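You operate a simulated robot arm through the tools that you are given. There is no shell and no other tool.

You are at the controls of a simulated robot arm. One attempt, no reset.

JOB
Press the yellow book flat, then put it in the blue tray.
Fine: use the lever press; its bed ends pushed in.

The check looks at the end state, three seconds after you hand in, the way a careful person would. Anything else that was tipped, shoved, dropped, spilled or broken makes it a failure.

ROBOT AND FRAMES
A 6-joint arm with a two-finger parallel gripper, fixed in place. Base frame: the origin is on the floor under the middle of its stand, x ahead of it, y to its left, z up; the work surface is at about z = 85. Lengths are in cm, angles in rad, forces in N, time in s.
With the tool pointing down near the work surface it reaches from about 36 to 76 cm from the base axis. Its first joint turns from -1.152 to 1.152 rad. Payload 2.45 kg.
Tool frame: the origin (TCP) lies between the finger pads and is the grasp point; the fingertips stand 2.4 cm ahead of it; z points along the fingers, y is the line along which they close. The gripper opens to 6.8 cm. The fingers are 1.7 cm wide and 1 cm thick; the gripper's body (4 by 7 cm) begins 4.1 cm behind the TCP.
Orientation is that of the tool frame in the base frame, as a unit quaternion [x, y, z, w]. With the fingers straight down and closing along the base's y, the tool's x points along the base's -x, its y along +y and its z along -z.

CONTROLS
- The arm moves only by the tool nudge_tool. Its argument "increments" is a list of rows, each a list of 3 entries, a list of its own where there are three numbers: the gripper command, from -1 (fully open) to 1 (shut), values between in proportion, then the shift along the base's x, y, z in units of 250 mm (1.0 is 250 mm), then the turn, a rotation vector about the base's x, y, z in units of 60 degrees (1.0 is 60 degrees). In form: [[grip, [x, y, z], [rx, ry, rz]], ...]. A call has 1 to 20 rows; each row is the pose to reach, as a shift and turn from the pose commanded when the call began. A call with a number of a shift or a turn outside -1 to 1 is refused whole. Rows are played at 5 a second. More than 5 cm and 0.15 rad between two rows, or a gripper value outside its range, and nothing of the call is played. A pose out of reach is approached as far as the arm can. The call stops where the force on the tool passes 40 N (or 10 N more than at its start, if that is more) or the arm is blocked; 0.2 s more then pass. The fingers move at their own pace (about 10.8 cm/s each) and stop on an object; they squeeze with about 25 N. The grip force told is the motor's: it shows also when the fingers shut on nothing. Time passes only in rows, and 0.2 s behind the last, so rows that repeat a pose let the fingers close. The reply holds the time, the measured pose of the TCP, the force on the tool along the base axes, the opening and the grip force, in the units named above and with some noise, with the torque about the TCP (base axes, N m) and any sound that the robot's microphone picked up.
- Cameras (640 x 400 px; columns grow to the right, rows downward): "scene" is fixed at [19.48, 44.59, 145.52]; the picture's right is [-0.40, -0.91, 0.00], its down [-0.63, 0.28, -0.72] and it looks along [0.66, -0.29, -0.69] (base axes); focal length 214 px, centre (320, 200). "wrist" rides on the gripper at [8.4, 1.1, -7.5] in the tool frame; the picture's right is [-0.13, 0.99, 0.00], its down [-0.60, -0.08, -0.79] and it looks along [-0.79, -0.10, 0.61] (tool axes); focal length 251 px, centre (320, 200). There is no depth. A picture from a camera that has moved, and an enlarged one, comes with that camera's place and axes in the base frame and with its lens. The place of the scene camera against the robot may be out by one fixed shift of up to 1.2 cm in any direction.
- snapshot(camera): a new picture of that camera. It takes no simulated time.
- enlarge(camera, box): a new picture of the part [left, top, right, bottom] of that camera's present view, enlarged. It takes no simulated time.
- hand_in(): hands the job in; it is judged then, once.

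Nothing tells you positions but the pictures and the camera data. Unless the task says otherwise, let go and move clear before handing in.

The tools are called as a command line: name --argument value ..., lists and objects as JSON in quotes. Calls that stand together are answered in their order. nudge_tool: Moves the arm, as the interface text tells. Its arguments: {"type":"object","properties":{"increments":{"type":"array"}},"required":["increments"]} The other tools are called the same way: snapshot (camera) takes a picture; enlarge (camera, box) takes an enlarged picture of a part of a camera's view; hand_in () hands the job in.

At the start:

```text
time: 0.0
ee_pos: [45.1, 21.95, 131.66]
ee_rot: [0.001, 1.0, 0.0, 0.001]
ft_force: [0.9, 0.2, 0.3]
wrist_torque: [0.01, -0.04, 0.01]
grip_width: 6.8
grip_force: 0.1
```

scene: 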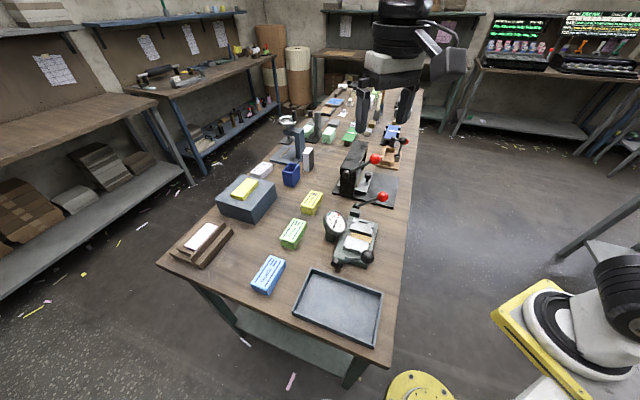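
wrist: 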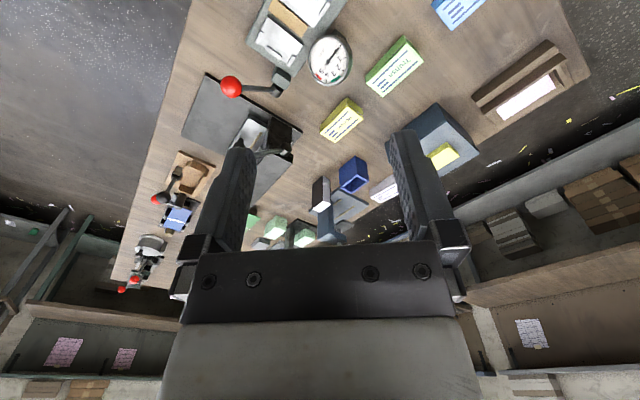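

I see a bench with a yellow box-like book, a green one, a blue one, a lever press with a gauge and sliding bed, an arbor press, and trays. I'll look closer before planning anything.

enlarge --camera "scene" --box '[280, 170, 440, 270]'

enlarge --camera "scene" --box '[150, 160, 310, 260]'

enlarge --camera "scene" --box '[270, 80, 430, 180]'

enlarge --camera "scene" --box '[230, 240, 400, 346]'

enlarge --camera "wrist" --box '[160, 0, 480, 200]'

```text
4.00 times, centred on (360, 220) of scene
camera zoom: at [19.48, 44.59, 145.52], right [-0.4, -0.91, 0.0], down [-0.63, 0.28, -0.72], along [0.66, -0.29, -0.69], focal length 858 px, centre (160, 120)
```

zoom: 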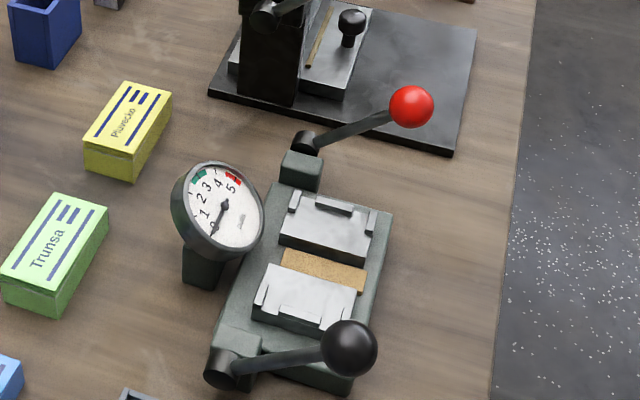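

```text
4.00 times, centred on (230, 210) of scene
camera zoom: at [19.48, 44.59, 145.52], right [-0.4, -0.91, 0.0], down [-0.63, 0.28, -0.72], along [0.66, -0.29, -0.69], focal length 858 px, centre (680, 160)
```

zoom: 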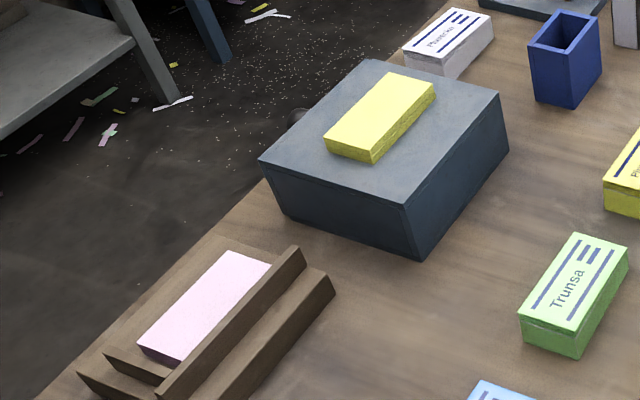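

```text
4.00 times, centred on (350, 130) of scene
camera zoom: at [19.48, 44.59, 145.52], right [-0.4, -0.91, 0.0], down [-0.63, 0.28, -0.72], along [0.66, -0.29, -0.69], focal length 858 px, centre (200, 480)
```

zoom: 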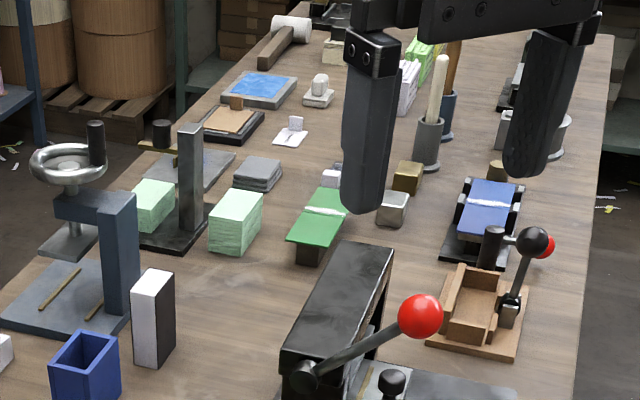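

```text
3.76 times, centred on (315, 293) of scene
camera zoom: at [19.48, 44.59, 145.52], right [-0.4, -0.91, 0.0], down [-0.63, 0.28, -0.72], along [0.66, -0.29, -0.69], focal length 807 px, centre (339, -150)
```

zoom: 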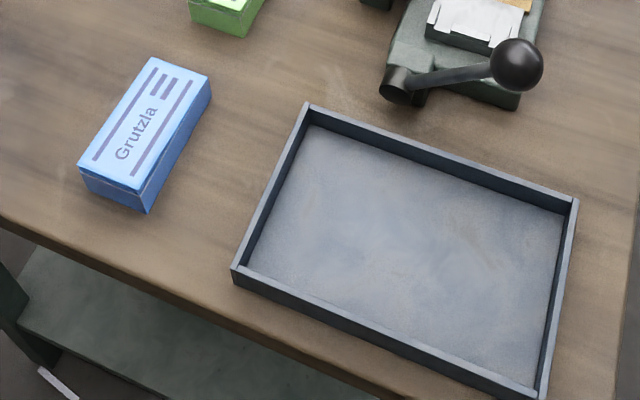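

```text
2.00 times, centred on (320, 100) of wrist
camera zoom: at [36.59, 23.17, 139.34], right [0.13, 0.99, 0.0], down [0.6, -0.08, 0.79], along [0.79, -0.1, -0.61], focal length 503 px, centre (320, 400)
```

zoom: 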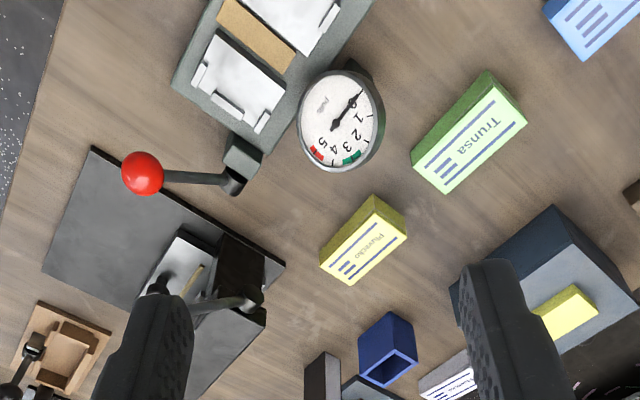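

I see two yellow items (a labelled "Pluvecko" one on the bench, a plain one on the grey-blue block) and several devices. I need closer pictures to know which is a book and how the black lever press works.

enlarge --camera "scene" --box '[220, 165, 268, 205]'

enlarge --camera "scene" --box '[292, 180, 340, 220]'

enlarge --camera "scene" --box '[325, 135, 405, 215]'

enlarge --camera "scene" --box '[340, 80, 430, 180]'

enlarge --camera "scene" --box '[265, 95, 345, 185]'

enlarge --camera "wrist" --box '[180, 60, 310, 160]'

```text
10.00 times, centred on (244, 185) of scene
camera zoom: at [19.48, 44.59, 145.52], right [-0.4, -0.91, 0.0], down [-0.63, 0.28, -0.72], along [0.66, -0.29, -0.69], focal length 2145 px, centre (1080, 350)
```

zoom: 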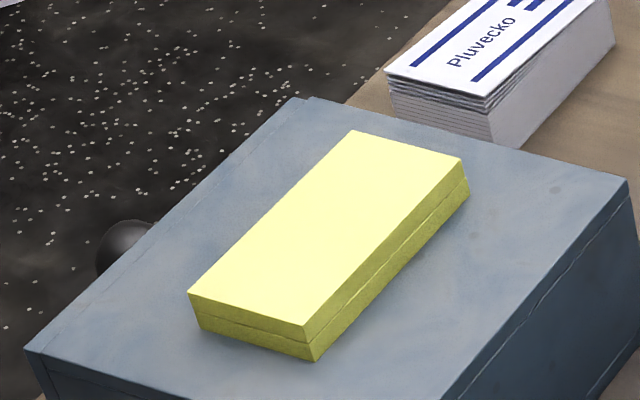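

```text
10.00 times, centred on (316, 200) of scene
camera zoom: at [19.48, 44.59, 145.52], right [-0.4, -0.91, 0.0], down [-0.63, 0.28, -0.72], along [0.66, -0.29, -0.69], focal length 2145 px, centre (360, 200)
```

zoom: 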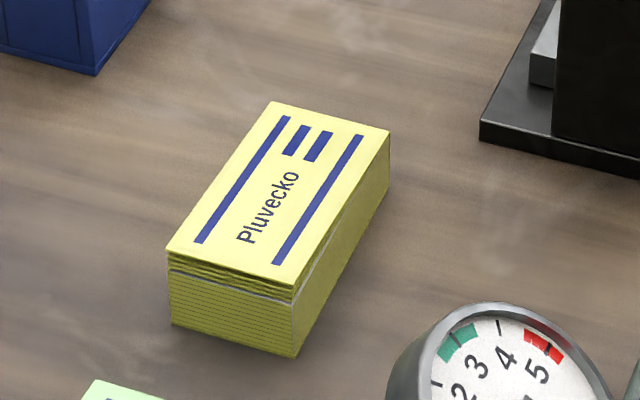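

```text
5.00 times, centred on (365, 175) of scene
camera zoom: at [19.48, 44.59, 145.52], right [-0.4, -0.91, 0.0], down [-0.63, 0.28, -0.72], along [0.66, -0.29, -0.69], focal length 1072 px, centre (95, 325)
```

zoom: 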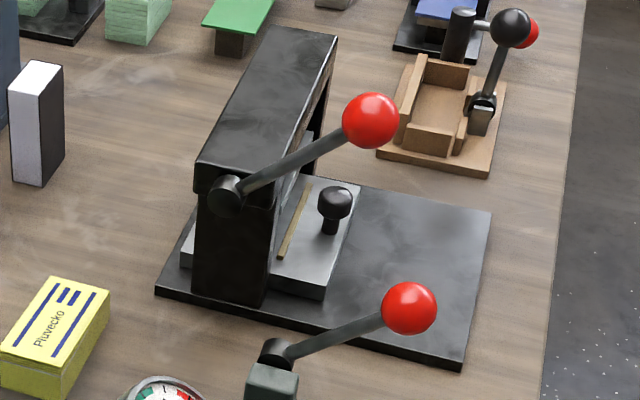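

```text
4.00 times, centred on (385, 130) of scene
camera zoom: at [19.48, 44.59, 145.52], right [-0.4, -0.91, 0.0], down [-0.63, 0.28, -0.72], along [0.66, -0.29, -0.69], focal length 858 px, centre (60, 480)
```

zoom: 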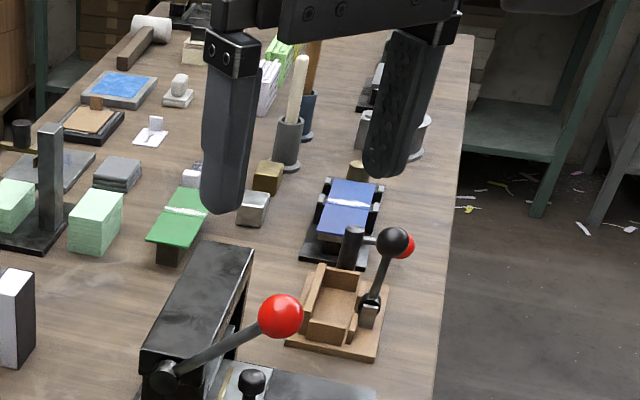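

```text
4.44 times, centred on (305, 140) of scene
camera zoom: at [19.48, 44.59, 145.52], right [-0.4, -0.91, 0.0], down [-0.63, 0.28, -0.72], along [0.66, -0.29, -0.69], focal length 953 px, centre (387, 467)
```

zoom: 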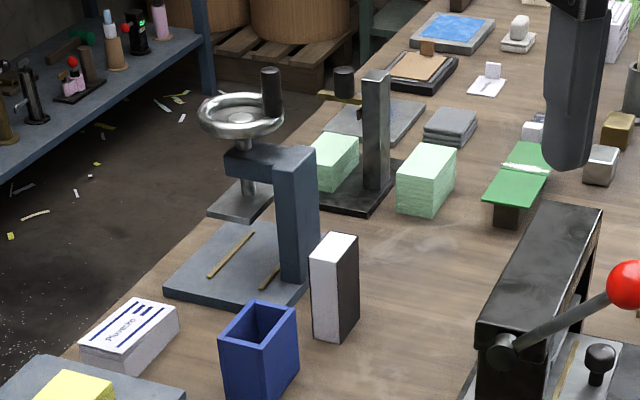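

```text
4.00 times, centred on (245, 110) of wrist
camera zoom: at [36.59, 23.17, 139.34], right [0.13, 0.99, 0.0], down [0.6, -0.08, 0.79], along [0.79, -0.1, -0.61], focal length 1006 px, centre (620, 560)
```

zoom: 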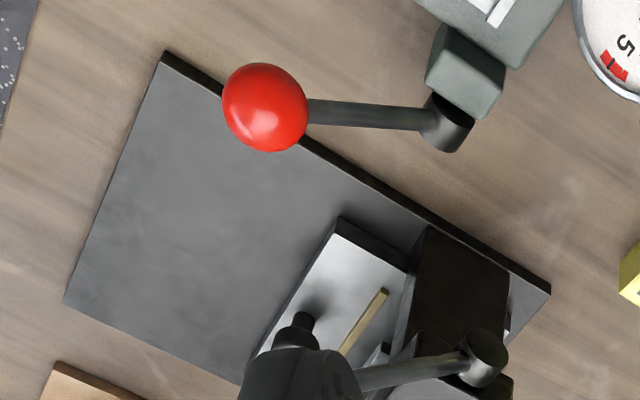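

The yellow "Pluvecko" with puffed pages looks like the book, and the black frame press with red-ball lever and knobbed sliding bed looks like the lever press. I'll get finer wrist views for exact positions before moving.

enlarge --camera "wrist" --box '[300, 80, 380, 130]'

enlarge --camera "wrist" --box '[400, 90, 500, 170]'

enlarge --camera "scene" --box '[310, 20, 410, 120]'

enlarge --camera "scene" --box '[335, 160, 385, 200]'

```text
8.00 times, centred on (340, 105) of wrist
camera zoom: at [36.59, 23.17, 139.34], right [0.13, 0.99, 0.0], down [0.6, -0.08, 0.79], along [0.79, -0.1, -0.61], focal length 2012 px, centre (160, 960)
```

zoom: 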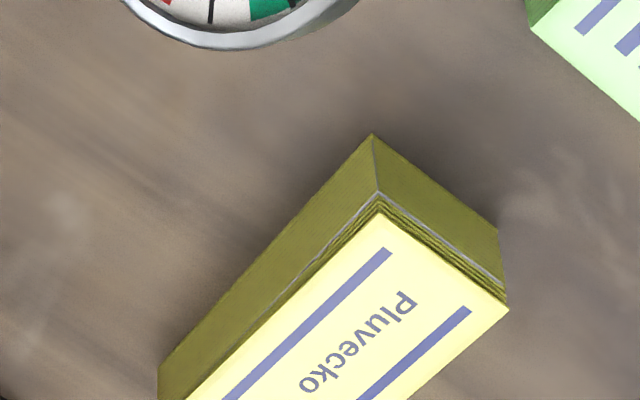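

```text
5.00 times, centred on (450, 130) of wrist
camera zoom: at [36.59, 23.17, 139.34], right [0.13, 0.99, 0.0], down [0.6, -0.08, 0.79], along [0.79, -0.1, -0.61], focal length 1257 px, centre (-330, 550)
```

zoom: 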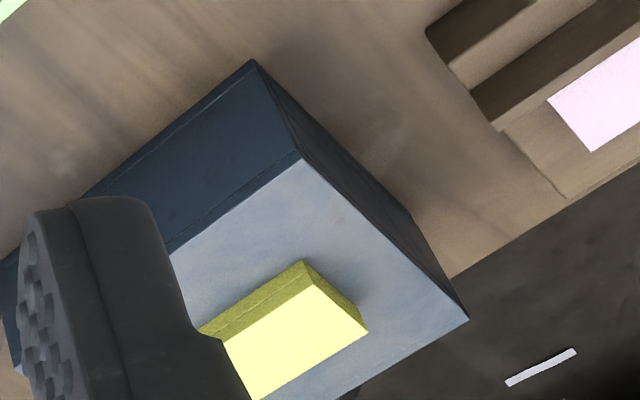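

```text
4.00 times, centred on (360, 70) of scene
camera zoom: at [19.48, 44.59, 145.52], right [-0.4, -0.91, 0.0], down [-0.63, 0.28, -0.72], along [0.66, -0.29, -0.69], focal length 858 px, centre (160, 720)
```

zoom: 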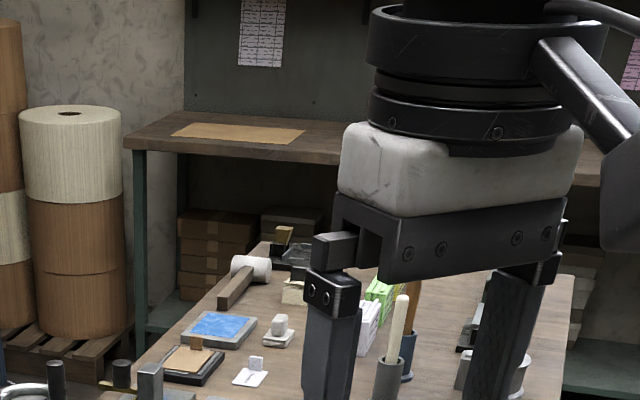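

```text
10.00 times, centred on (360, 180) of scene
camera zoom: at [19.48, 44.59, 145.52], right [-0.4, -0.91, 0.0], down [-0.63, 0.28, -0.72], along [0.66, -0.29, -0.69], focal length 2145 px, centre (-80, 400)
```

zoom: 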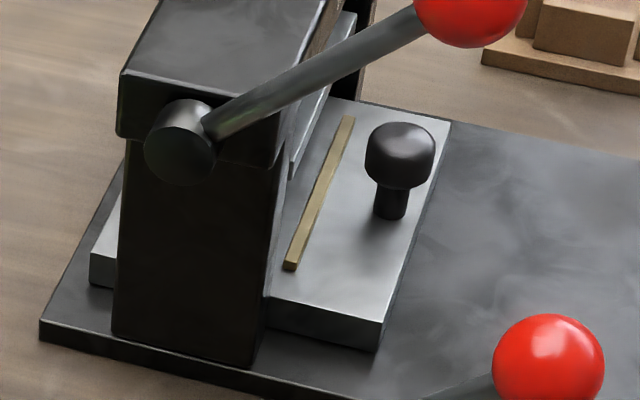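

The press lies around (68, 0) and is turned about 45°; the book is near (72, 24). I'm moving the wrist camera to look at the press from high, clear air.

nudge_tool --increments '[[-1, [0, -0.15, -0.08], [0, 0, 0]], [-1, [0, -0.3, -0.16], [0, 0, 0]], [-1, [0, -0.45, -0.24], [0, 0, 0]], [-1, [0, -0.6, -0.32], [0, 0, 0]], [-1, [0, -0.75, -0.4], [0, 0, 0]], [-1, [0, -0.88, -0.48], [0, 0, 0]], [-1, [0, -0.88, -0.48], [0, 0, 0]]]'

snapshot --camera "wrist"

snapshot --camera "scene"

```text
time: 1.6
ee_pos: [45.16, -0.1, 119.63]
ee_rot: [0.0, 1.0, 0.001, 0.002]
ft_force: [-0.2, 1.0, -0.4]
wrist_torque: [-0.02, 0.0, -0.02]
grip_width: 6.8
grip_force: 0.2
```

```text
taken
camera wrist: at [36.56, 1.1, 127.28], right [0.13, 0.99, 0.0], down [0.6, -0.08, 0.79], along [0.79, -0.1, -0.61], focal length 251 px, centre (320, 200)
```

wrist: 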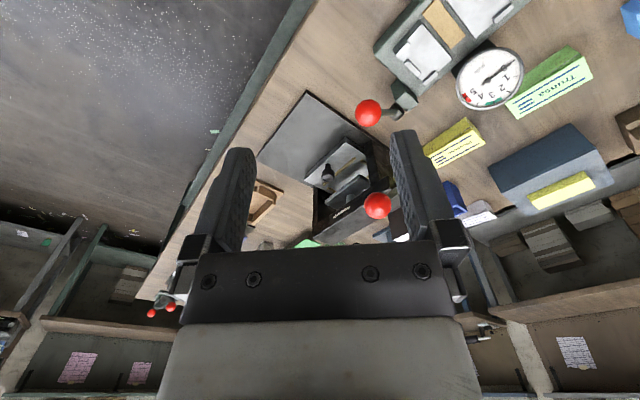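

```text
taken
```

scene: 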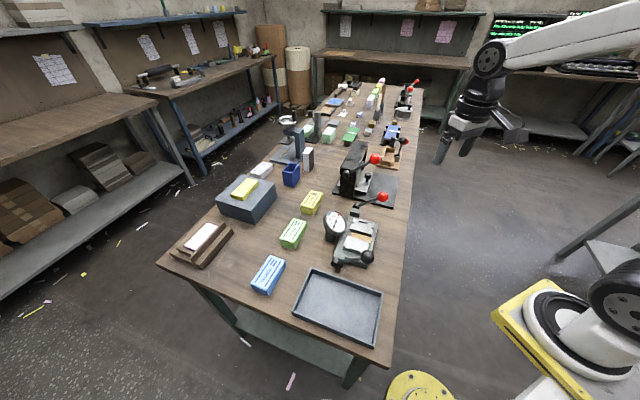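

The press is in view now between the fingers. I'll enlarge it and neighbours for measurements.

enlarge --camera "wrist" --box '[250, 80, 410, 250]'

enlarge --camera "wrist" --box '[300, 130, 400, 220]'

enlarge --camera "wrist" --box '[410, 100, 490, 180]'

enlarge --camera "scene" --box '[330, 60, 430, 160]'

```text
2.35 times, centred on (330, 165) of wrist
camera zoom: at [36.56, 1.1, 127.28], right [0.13, 0.99, 0.0], down [0.6, -0.08, 0.79], along [0.79, -0.1, -0.61], focal length 592 px, centre (296, 282)
```

zoom: 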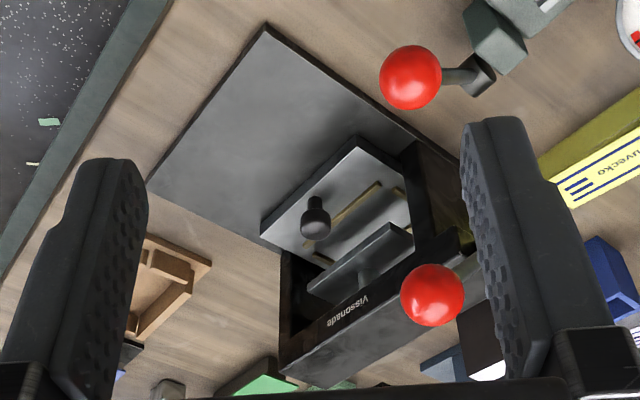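

```text
4.44 times, centred on (350, 175) of wrist
camera zoom: at [36.56, 1.1, 127.28], right [0.13, 0.99, 0.0], down [0.6, -0.08, 0.79], along [0.79, -0.1, -0.61], focal length 1118 px, centre (187, 311)
```

zoom: 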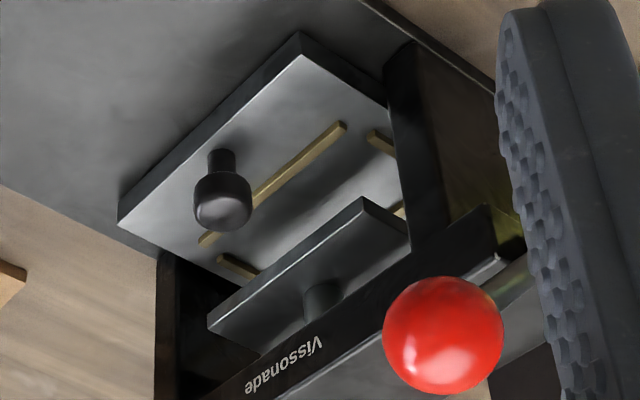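

```text
5.00 times, centred on (450, 140) of wrist
camera zoom: at [36.56, 1.1, 127.28], right [0.13, 0.99, 0.0], down [0.6, -0.08, 0.79], along [0.79, -0.1, -0.61], focal length 1257 px, centre (-330, 500)
```

zoom: 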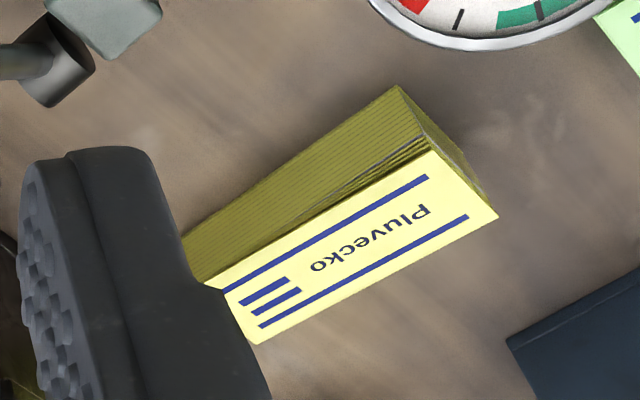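

```text
4.00 times, centred on (380, 110) of scene
camera zoom: at [19.48, 44.59, 145.52], right [-0.4, -0.91, 0.0], down [-0.63, 0.28, -0.72], along [0.66, -0.29, -0.69], focal length 858 px, centre (80, 560)
```

zoom: 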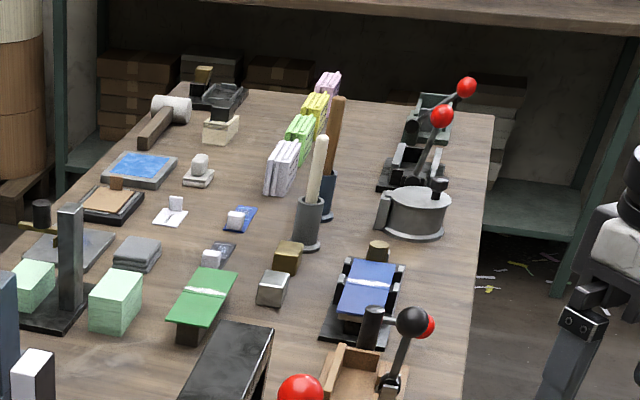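

The bed carries brass strips that form a nest, and the platen sits under the portal beam. I'll calibrate the scene camera against the gripper's known pose.

enlarge --camera "scene" --box '[425, 110, 489, 170]'

enlarge --camera "scene" --box '[328, 130, 408, 220]'

```text
6.67 times, centred on (457, 140) of scene
camera zoom: at [19.48, 44.59, 145.52], right [-0.4, -0.91, 0.0], down [-0.63, 0.28, -0.72], along [0.66, -0.29, -0.69], focal length 1430 px, centre (-593, 600)
```

zoom: 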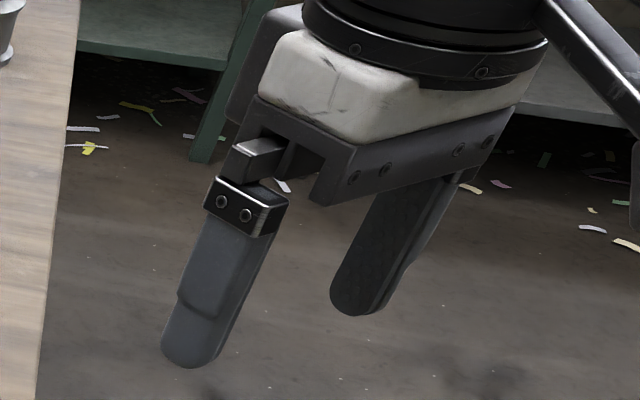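

```text
4.44 times, centred on (368, 175) of scene
camera zoom: at [19.48, 44.59, 145.52], right [-0.4, -0.91, 0.0], down [-0.63, 0.28, -0.72], along [0.66, -0.29, -0.69], focal length 953 px, centre (107, 311)
```

zoom: 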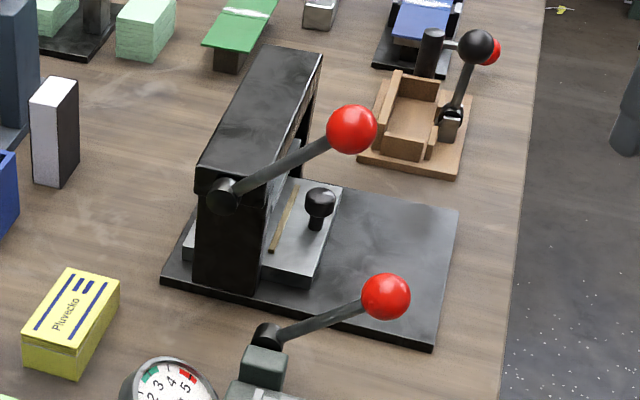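

The wrist camera agrees with itself from two views: the book is centred near (73.9, 23.7), 5.1 × 9.6 cm, long side along (0.71, −0.71). The press slides along (−0.71, −0.71). I'm moving in front of the bed with the tool turned 45° to measure knob, nest and platen.

nudge_tool --increments '[[-1, [0.1, -0.057, -0.048], [0, 0, 0.094]], [-1, [0.2, -0.114, -0.096], [0, 0, 0.1875]], [-1, [0.3, -0.171, -0.144], [0, 0, 0.281]], [-1, [0.4, -0.228, -0.192], [0, 0, 0.375]], [-1, [0.5, -0.285, -0.24], [0, 0, 0.469]], [-1, [0.6, -0.342, -0.288], [0, 0, 0.5625]], [-1, [0.7, -0.399, -0.336], [0, 0, 0.656]], [-1, [0.8, -0.456, -0.384], [0, 0, 0.75]], [-1, [0.8, -0.456, -0.384], [0, 0, 0.75]]]'

snapshot --camera "wrist"

snapshot --camera "scene"

```text
time: 3.6
ee_pos: [65.17, -11.4, 110.02]
ee_rot: [-0.382, 0.924, 0.001, 0.001]
ft_force: [0.2, -0.5, -0.6]
wrist_torque: [0.01, 0.03, -0.04]
grip_width: 6.79
grip_force: 0.1
```

```text
taken
camera wrist: at [58.34, -16.55, 117.75], right [-0.61, 0.79, 0.0], down [0.48, 0.37, 0.79], along [0.63, 0.49, -0.61], focal length 251 px, centre (320, 200)
```

wrist: 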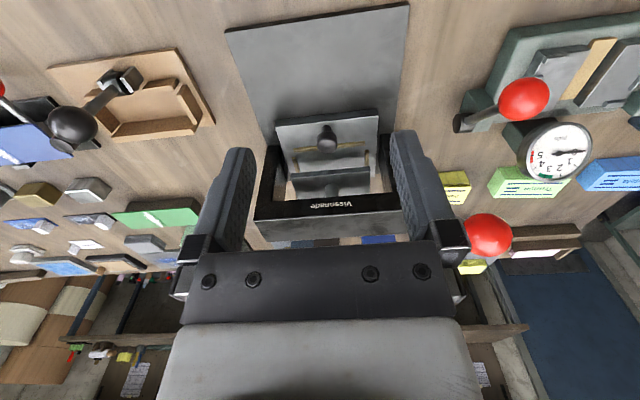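

```text
taken
```

scene: 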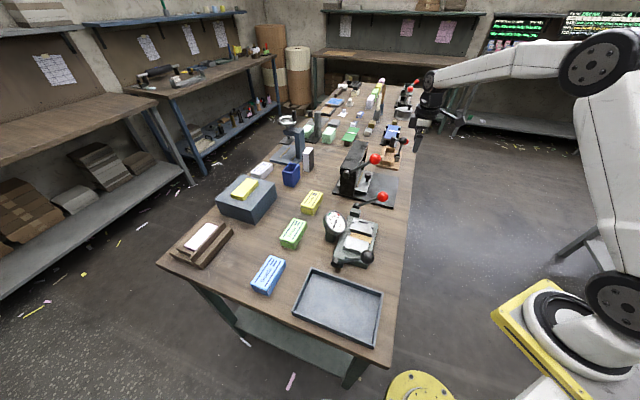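

enlarge --camera "wrist" --box '[256, 100, 400, 200]'

enlarge --camera "wrist" --box '[220, 0, 420, 120]'

enlarge --camera "wrist" --box '[280, 120, 380, 190]'

enlarge --camera "wrist" --box '[440, 60, 640, 200]'

```text
4.00 times, centred on (328, 150) of wrist
camera zoom: at [58.34, -16.55, 117.75], right [-0.61, 0.79, 0.0], down [0.48, 0.37, 0.79], along [0.63, 0.49, -0.61], focal length 1006 px, centre (288, 400)
```

zoom: 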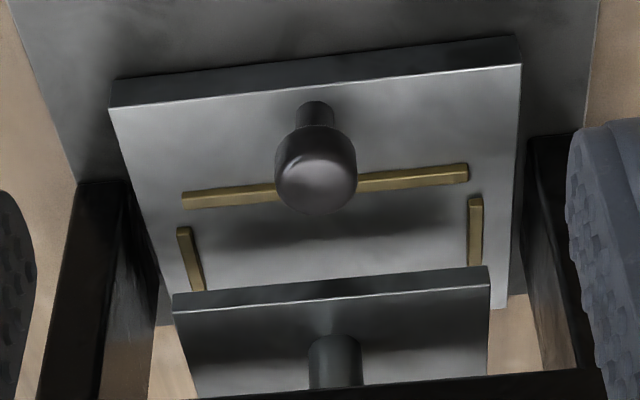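

```text
3.20 times, centred on (320, 60) of wrist
camera zoom: at [58.34, -16.55, 117.75], right [-0.61, 0.79, 0.0], down [0.48, 0.37, 0.79], along [0.63, 0.49, -0.61], focal length 805 px, centre (320, 648)
```

zoom: 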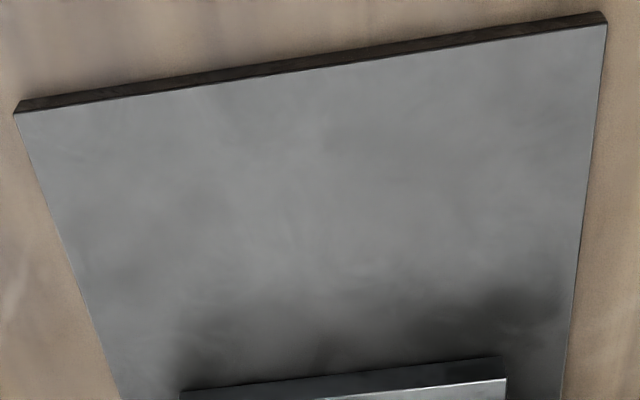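

```text
5.71 times, centred on (330, 155) of wrist
camera zoom: at [58.34, -16.55, 117.75], right [-0.61, 0.79, 0.0], down [0.48, 0.37, 0.79], along [0.63, 0.49, -0.61], focal length 1437 px, centre (263, 457)
```

zoom: 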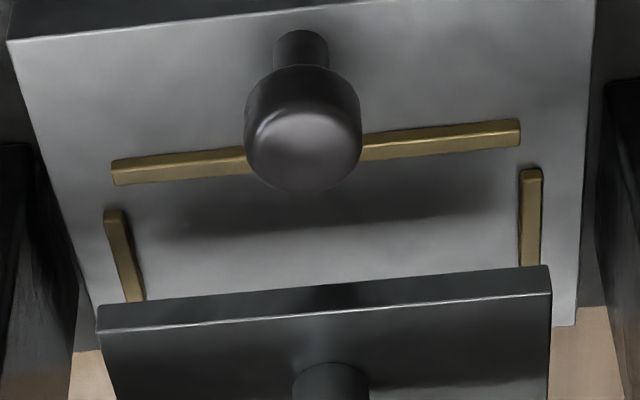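

```text
2.86 times, centred on (540, 130) of wrist
camera zoom: at [58.34, -16.55, 117.75], right [-0.61, 0.79, 0.0], down [0.48, 0.37, 0.79], along [0.63, 0.49, -0.61], focal length 718 px, centre (-309, 400)
```

zoom: 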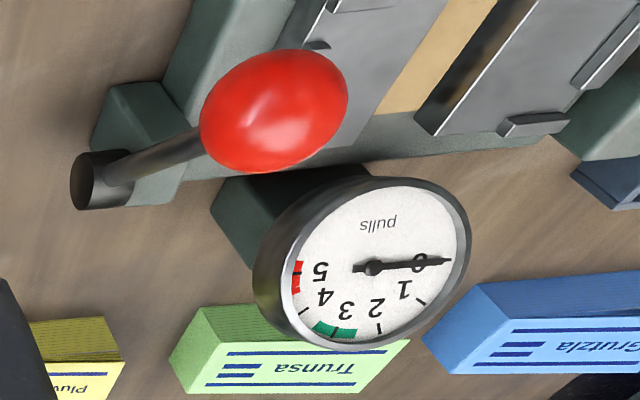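

The bed top is about z = 87.9, the nest is 10.7 cm long with its front strip at its outer side, the knob is at about (75.5, −2.0) with its cap top at z ≈ 91, and the platen bottom at z ≈ 92.6. I check the beam's extent before choosing a tilted approach to the knob.

enlarge --camera "wrist" --box '[240, 120, 420, 250]'

enlarge --camera "scene" --box '[335, 135, 400, 205]'

enlarge --camera "scene" --box '[320, 180, 400, 280]'

enlarge --camera "wrist" --box '[40, 40, 240, 180]'

```text
3.08 times, centred on (330, 185) of wrist
camera zoom: at [58.34, -16.55, 117.75], right [-0.61, 0.79, 0.0], down [0.48, 0.37, 0.79], along [0.63, 0.49, -0.61], focal length 774 px, centre (289, 246)
```

zoom: 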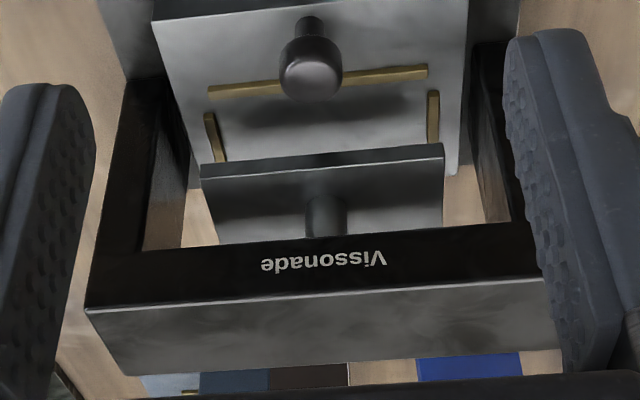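

```text
5.71 times, centred on (368, 170) of scene
camera zoom: at [19.48, 44.59, 145.52], right [-0.4, -0.91, 0.0], down [-0.63, 0.28, -0.72], along [0.66, -0.29, -0.69], focal length 1226 px, centre (49, 371)
```

zoom: 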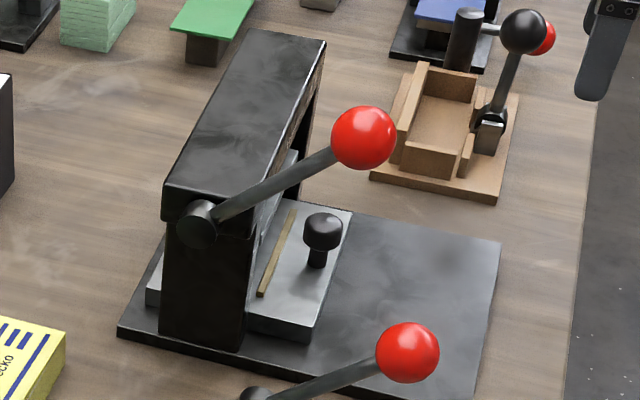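

```text
4.00 times, centred on (360, 230) of scene
camera zoom: at [19.48, 44.59, 145.52], right [-0.4, -0.91, 0.0], down [-0.63, 0.28, -0.72], along [0.66, -0.29, -0.69], focal length 858 px, centre (160, 80)
```

zoom: 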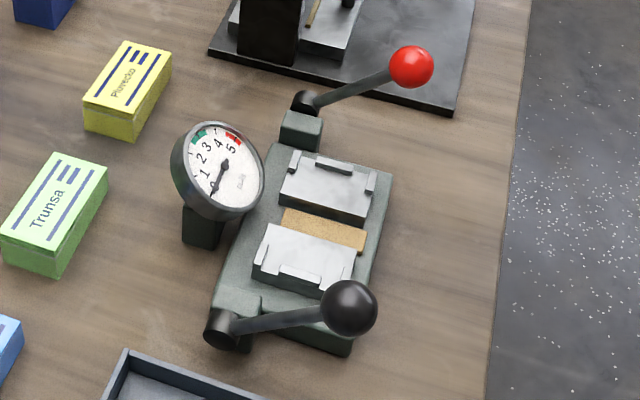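

```text
2.86 times, centred on (140, 110) of wrist
camera zoom: at [58.34, -16.55, 117.75], right [-0.61, 0.79, 0.0], down [0.48, 0.37, 0.79], along [0.63, 0.49, -0.61], focal length 718 px, centre (834, 457)
```

zoom: 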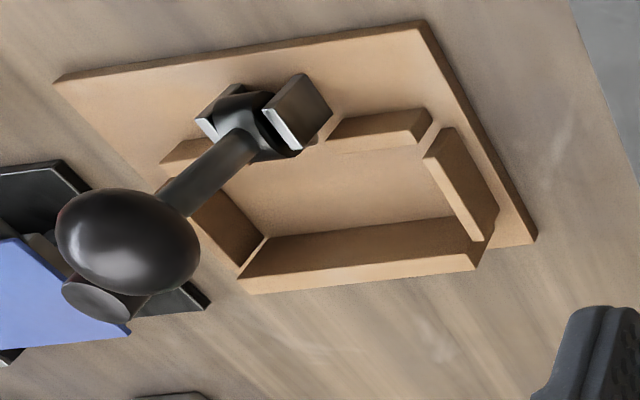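

The beam front is at q ≈ 55 (q along (0.71, 0.71)) from z 97 to 100, so I'll tilt the tool 25° so the wrist stays in front of it. I'm going to a pre-grasp 8 cm back from the knob.

nudge_tool --increments '[[-1, [0.064, 0.056, -0.094], [0.059, -0.059, 0]], [-1, [0.127, 0.112, -0.188], [0.118, -0.118, 0]], [-1, [0.191, 0.168, -0.283], [0.177, -0.177, 0]], [-1, [0.254, 0.2245, -0.377], [0.2357, -0.2357, 0]], [-1, [0.318, 0.2806, -0.471], [0.2946, -0.2946, 0]], [-1, [0.318, 0.2806, -0.471], [0.2946, -0.2946, 0]]]'

snapshot --camera "wrist"

enlarge --camera "scene" --box '[330, 100, 450, 210]'

```text
time: 5.0
ee_pos: [73.14, -4.27, 98.36]
ee_rot: [-0.373, 0.902, 0.083, 0.202]
ft_force: [-0.5, 0.2, -0.2]
wrist_torque: [-0.01, -0.03, 0.03]
grip_width: 6.79
grip_force: 0.1
```

```text
taken
camera wrist: at [64.64, -11.18, 101.7], right [-0.62, 0.78, 0.06], down [0.2, 0.09, 0.97], along [0.76, 0.61, -0.22], focal length 251 px, centre (320, 200)
```

wrist: 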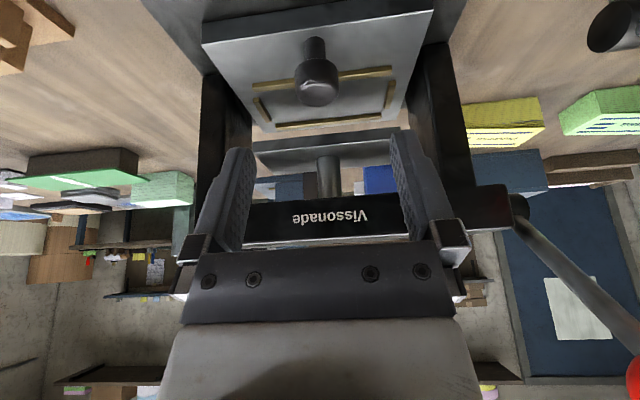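

```text
3.64 times, centred on (390, 155) of scene
camera zoom: at [19.48, 44.59, 145.52], right [-0.4, -0.91, 0.0], down [-0.63, 0.28, -0.72], along [0.66, -0.29, -0.69], focal length 780 px, centre (66, 364)
```

zoom: 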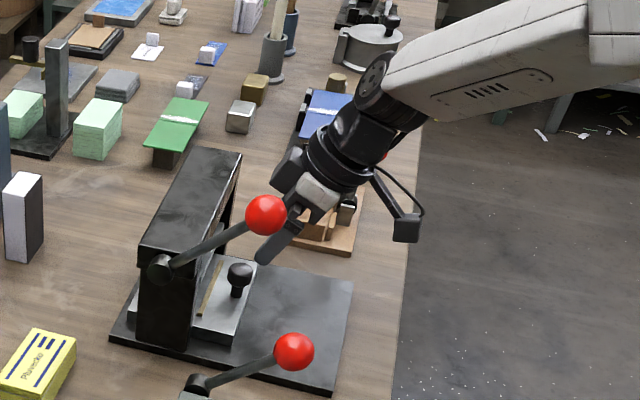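

The whole nest (front, back and side strips) is visible now, and the tool is clear of the lever. I enlarge to refine the knob position.

enlarge --camera "wrist" --box '[190, 0, 450, 160]'

enlarge --camera "wrist" --box '[480, 140, 640, 400]'

```text
2.46 times, centred on (320, 80) of wrist
camera zoom: at [64.64, -11.18, 101.7], right [-0.62, 0.78, 0.06], down [0.2, 0.09, 0.97], along [0.76, 0.61, -0.22], focal length 619 px, centre (320, 495)
```

zoom: 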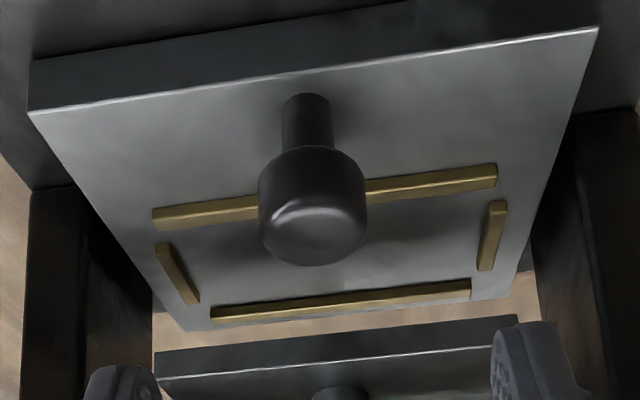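

```text
1.54 times, centred on (560, 270) of wrist
camera zoom: at [64.64, -11.18, 101.7], right [-0.62, 0.78, 0.06], down [0.2, 0.09, 0.97], along [0.76, 0.61, -0.22], focal length 387 px, centre (-49, 92)
```

zoom: 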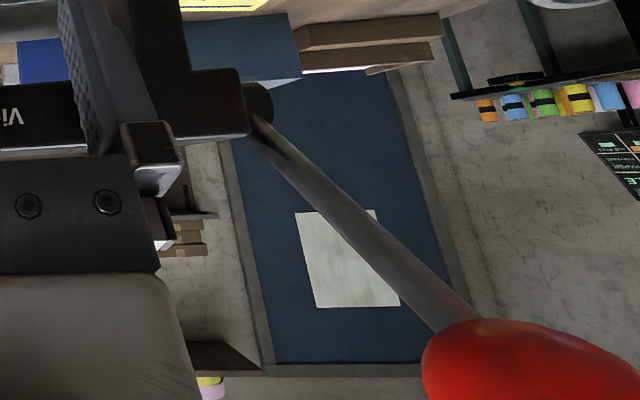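

The knob sits at p ≈ 54.95, q ≈ 52.05. I'm advancing along the tool axis onto it and closing.

nudge_tool --increments '[[-1, [0.025, 0.0223, -0.0736], [0, 0, 0]], [-1, [0.05, 0.0446, -0.1472], [0, 0, 0]], [-1, [0.075, 0.0669, -0.2208], [0, 0, 0]], [-1, [0.1004, 0.0892, -0.2944], [0, 0, 0]], [-1, [0.1004, 0.0892, -0.2944], [0, 0, 0]]]'

snapshot --camera "wrist"

enlarge --camera "scene" --box '[335, 120, 425, 210]'

```text
time: 6.2
ee_pos: [75.7, -2.09, 90.97]
ee_rot: [-0.373, 0.902, 0.083, 0.202]
ft_force: [0.6, 1.1, 0.1]
wrist_torque: [0.0, 0.02, 0.04]
grip_width: 6.8
grip_force: 0.1
```

```text
taken
camera wrist: at [67.14, -8.92, 94.33], right [-0.62, 0.78, 0.06], down [0.2, 0.09, 0.97], along [0.76, 0.61, -0.22], focal length 251 px, centre (320, 200)
```

wrist: 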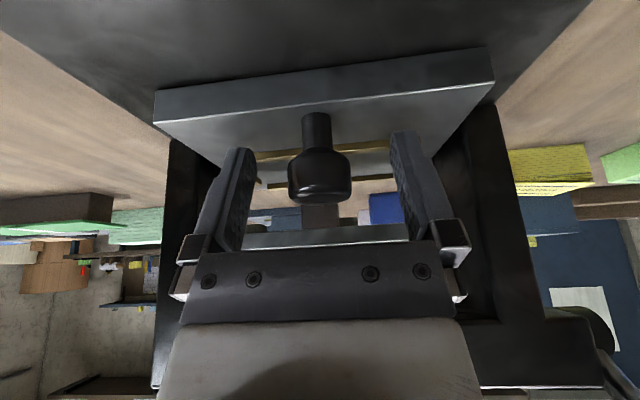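

```text
4.44 times, centred on (380, 165) of scene
camera zoom: at [19.48, 44.59, 145.52], right [-0.4, -0.91, 0.0], down [-0.63, 0.28, -0.72], along [0.66, -0.29, -0.69], focal length 953 px, centre (53, 356)
```

zoom: 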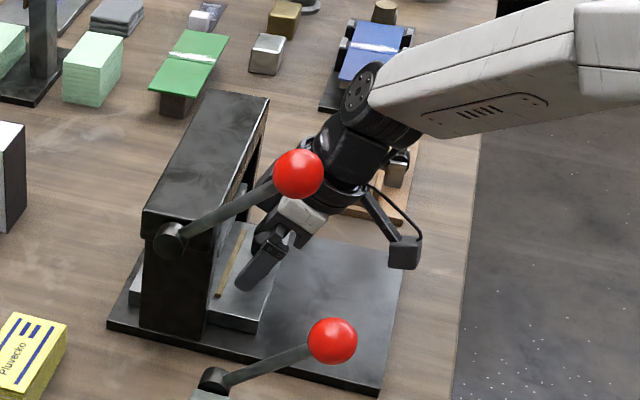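

The knob is between the fingers. Closing on it now.

nudge_tool --increments '[[1, [0, 0, 0], [0, 0, 0]], [1, [0, 0, 0], [0, 0, 0]], [1, [0, 0, 0], [0, 0, 0]], [1, [0, 0, 0], [0, 0, 0]]]'

snapshot --camera "wrist"

```text
time: 7.2
ee_pos: [75.72, -2.09, 90.79]
ee_rot: [-0.373, 0.902, 0.083, 0.201]
ft_force: [-1.2, 1.1, -1.2]
wrist_torque: [-0.11, -0.41, 0.0]
grip_width: 2.73
grip_force: 42.4
```

```text
taken
camera wrist: at [67.12, -8.91, 94.34], right [-0.62, 0.78, 0.06], down [0.2, 0.09, 0.97], along [0.76, 0.61, -0.22], focal length 251 px, centre (320, 200)
```

wrist: 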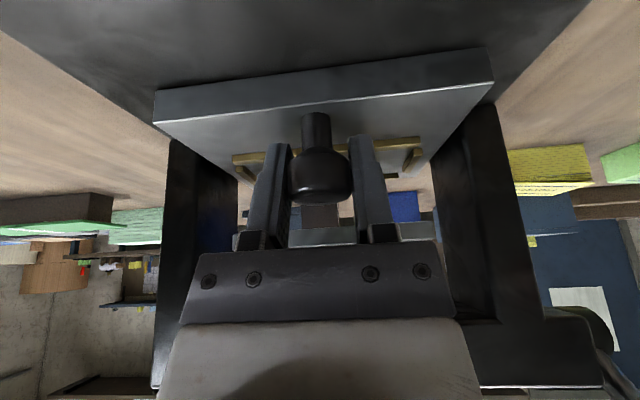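

I have the knob (2.7 cm wide). I'm pulling the bed straight out along (−0.71, −0.71), in small steps first.

nudge_tool --increments '[[1, [-0.0283, -0.0283, 0], [0, 0, 0]], [1, [-0.0566, -0.0566, 0], [0, 0, 0]], [1, [-0.0849, -0.0849, 0], [0, 0, 0]], [1, [-0.1131, -0.1131, 0], [0, 0, 0]], [1, [-0.1131, -0.1131, 0], [0, 0, 0]]]'

snapshot --camera "wrist"

enlarge --camera "scene" --box '[335, 120, 425, 210]'

```text
time: 8.4
ee_pos: [72.91, -4.98, 90.87]
ee_rot: [-0.373, 0.902, 0.084, 0.201]
ft_force: [-1.8, 3.5, -2.5]
wrist_torque: [-0.19, -0.39, -0.03]
grip_width: 2.73
grip_force: 42.0
```

```text
taken
camera wrist: at [64.27, -11.77, 94.34], right [-0.62, 0.78, 0.06], down [0.2, 0.09, 0.97], along [0.76, 0.61, -0.22], focal length 251 px, centre (320, 200)
```

wrist: 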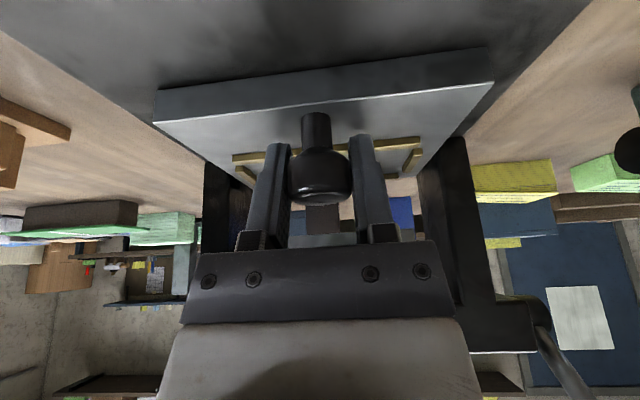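

```text
4.44 times, centred on (380, 165) of scene
camera zoom: at [19.48, 44.6, 145.52], right [-0.4, -0.91, 0.0], down [-0.63, 0.28, -0.72], along [0.66, -0.29, -0.69], focal length 953 px, centre (53, 356)
```

zoom: 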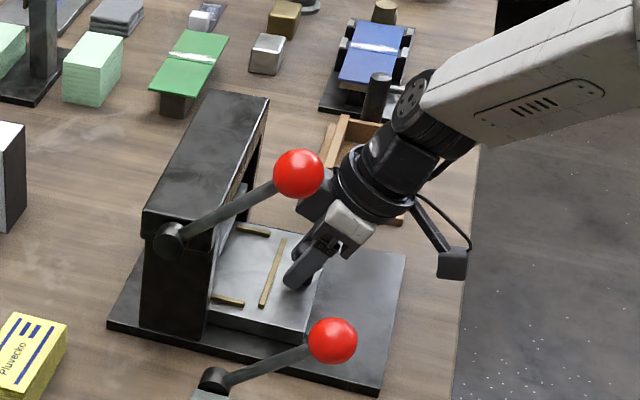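

The bed slides freely and the press stays put. Continuing the pull.

nudge_tool --increments '[[1, [-0.0283, -0.0283, 0], [0, 0, 0]], [1, [-0.0566, -0.0566, 0], [0, 0, 0]], [1, [-0.0849, -0.0849, 0], [0, 0, 0]], [1, [-0.1131, -0.1131, 0], [0, 0, 0]], [1, [-0.1131, -0.1131, 0], [0, 0, 0]]]'

enlarge --camera "scene" --box '[335, 120, 425, 210]'

```text
time: 9.6
ee_pos: [69.91, -7.77, 90.82]
ee_rot: [-0.372, 0.902, 0.083, 0.201]
ft_force: [2.7, -2.9, -3.3]
wrist_torque: [-0.29, 0.74, 0.09]
grip_width: 2.76
grip_force: 42.5
```

```text
4.44 times, centred on (380, 165) of scene
camera zoom: at [19.5, 44.59, 145.52], right [-0.4, -0.91, 0.0], down [-0.63, 0.28, -0.72], along [0.66, -0.29, -0.69], focal length 953 px, centre (53, 356)
```

zoom: 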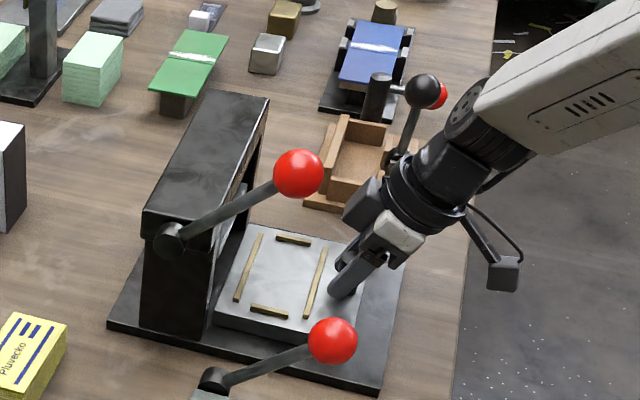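

The whole nest is out in the open. I'll pull a little more, gently, until it meets its stop.

nudge_tool --increments '[[1, [-0.0141, -0.0141, 0], [0, 0, 0]], [1, [-0.0283, -0.0283, 0], [0, 0, 0]], [1, [-0.0424, -0.0424, 0], [0, 0, 0]], [1, [-0.0566, -0.0566, 0], [0, 0, 0]], [1, [-0.0566, -0.0566, 0], [0, 0, 0]]]'

enlarge --camera "scene" --box '[335, 120, 425, 210]'

```text
time: 10.8
ee_pos: [68.58, -9.2, 90.95]
ee_rot: [-0.373, 0.902, 0.084, 0.202]
ft_force: [5.7, -5.6, -4.9]
wrist_torque: [-0.06, 0.58, 0.04]
grip_width: 2.75
grip_force: 42.0
```

```text
4.44 times, centred on (380, 165) of scene
camera zoom: at [19.51, 44.58, 145.52], right [-0.4, -0.91, 0.0], down [-0.63, 0.28, -0.72], along [0.66, -0.29, -0.69], focal length 953 px, centre (53, 356)
```

zoom: 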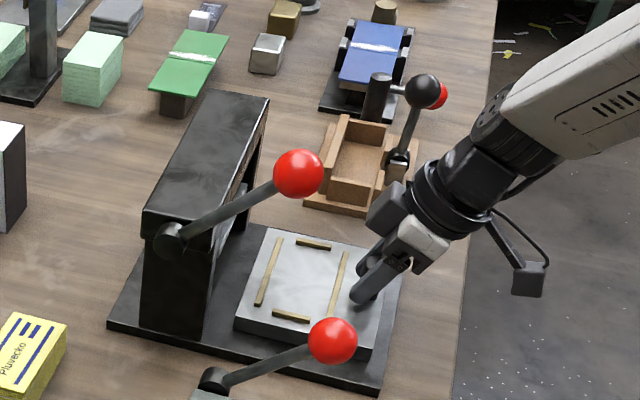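

The bed is about 10 cm out, with the nest fully accessible. I release the knob and back off along the tool axis.

nudge_tool --increments '[[0.3, [0, 0, 0], [0, 0, 0]], [-1, [0, 0, 0], [0, 0, 0]], [-1, [0, 0, 0], [0, 0, 0]], [-1, [-0.0239, -0.0239, 0.0725], [0, 0, 0]], [-1, [-0.0478, -0.0478, 0.145], [0, 0, 0]], [-1, [-0.0717, -0.0717, 0.2175], [0, 0, 0]], [-1, [-0.0956, -0.0956, 0.29], [0, 0, 0]], [-1, [-0.1195, -0.1195, 0.3625], [0, 0, 0]], [-1, [-0.1195, -0.1195, 0.3625], [0, 0, 0]]]'

snapshot --camera "wrist"

enlarge --camera "scene" --box '[335, 120, 425, 210]'

```text
time: 12.8
ee_pos: [65.49, -12.19, 99.97]
ee_rot: [-0.373, 0.902, 0.084, 0.201]
ft_force: [0.6, -0.6, 0.4]
wrist_torque: [-0.02, 0.0, -0.03]
grip_width: 6.8
grip_force: 0.0
```

```text
taken
camera wrist: at [56.96, -19.01, 103.44], right [-0.62, 0.78, 0.06], down [0.2, 0.09, 0.97], along [0.76, 0.61, -0.22], focal length 251 px, centre (320, 200)
```

wrist: 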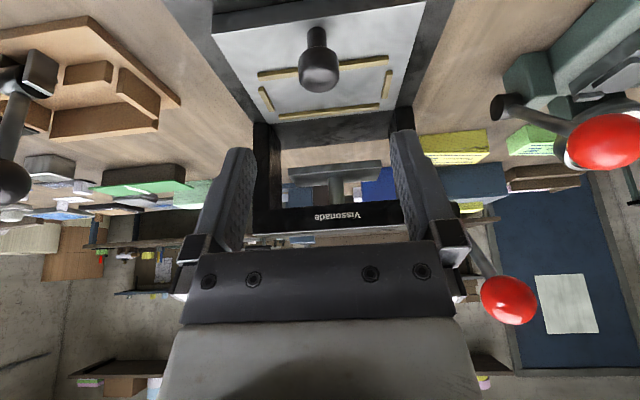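

```text
4.44 times, centred on (380, 165) of scene
camera zoom: at [19.48, 44.59, 145.52], right [-0.4, -0.91, 0.0], down [-0.63, 0.28, -0.72], along [0.66, -0.29, -0.69], focal length 953 px, centre (53, 356)
```

zoom: 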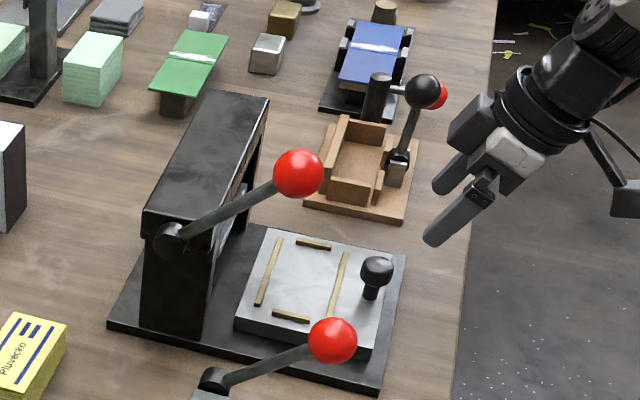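

The bed stays out, released cleanly. I'll measure the nest from this view and then from a steeper one.

enlarge --camera "wrist" --box '[200, 0, 440, 140]'

nudge_tool --increments '[[-1, [-0.0354, -0.0354, 0.04], [-0.0589, 0.0589, 0]], [-1, [-0.0354, -0.0354, 0.08], [-0.1178, 0.1178, 0]], [-1, [-0.0354, -0.0354, 0.12], [-0.1768, 0.1768, 0]], [-1, [-0.0354, -0.0354, 0.16], [-0.2357, 0.2357, 0]], [-1, [-0.0354, -0.0354, 0.2], [-0.2946, 0.2946, 0]], [-1, [-0.0354, -0.0354, 0.2], [-0.3535, 0.3535, 0]], [-1, [-0.0354, -0.0354, 0.2], [-0.4124, 0.4124, 0]], [-1, [-0.0354, -0.0354, 0.2], [-0.4714, 0.4714, 0]], [-1, [-0.0354, -0.0354, 0.2], [-0.5303, 0.5303, 0]], [-1, [-0.0354, -0.0354, 0.2], [-0.5303, 0.5303, 0]]]'

snapshot --camera "wrist"

```text
2.67 times, centred on (320, 70) of wrist
camera zoom: at [56.96, -19.01, 103.44], right [-0.62, 0.78, 0.06], down [0.2, 0.09, 0.97], along [0.76, 0.61, -0.22], focal length 670 px, centre (320, 547)
```

zoom: 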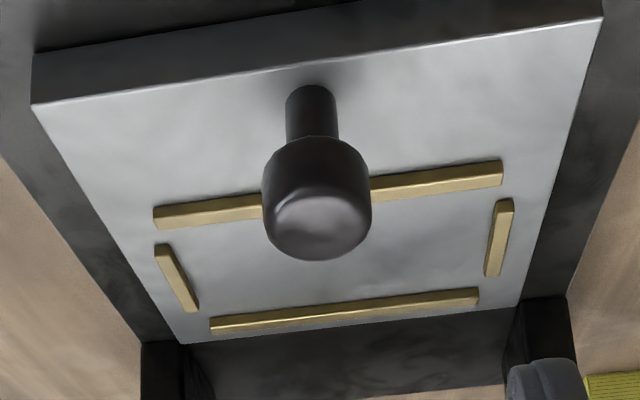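

```text
time: 15.0
ee_pos: [64.61, -13.0, 104.95]
ee_rot: [-0.377, 0.91, -0.067, -0.16]
ft_force: [0.0, 0.5, -0.5]
wrist_torque: [0.05, -0.02, 0.01]
grip_width: 6.8
grip_force: 0.0
```

```text
taken
camera wrist: at [59.97, -16.02, 115.09], right [-0.61, 0.79, -0.04], down [0.65, 0.54, 0.54], along [0.45, 0.3, -0.84], focal length 251 px, centre (320, 200)
```

wrist: 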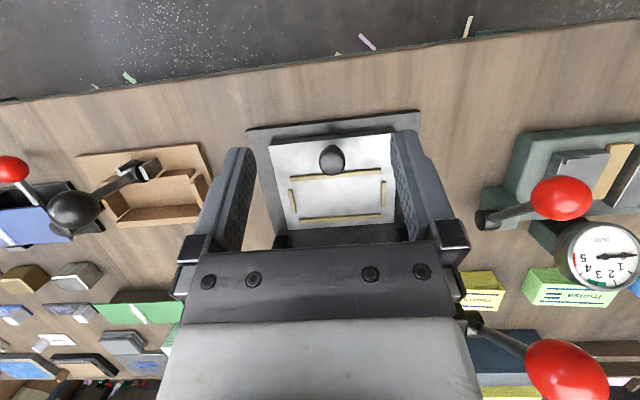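

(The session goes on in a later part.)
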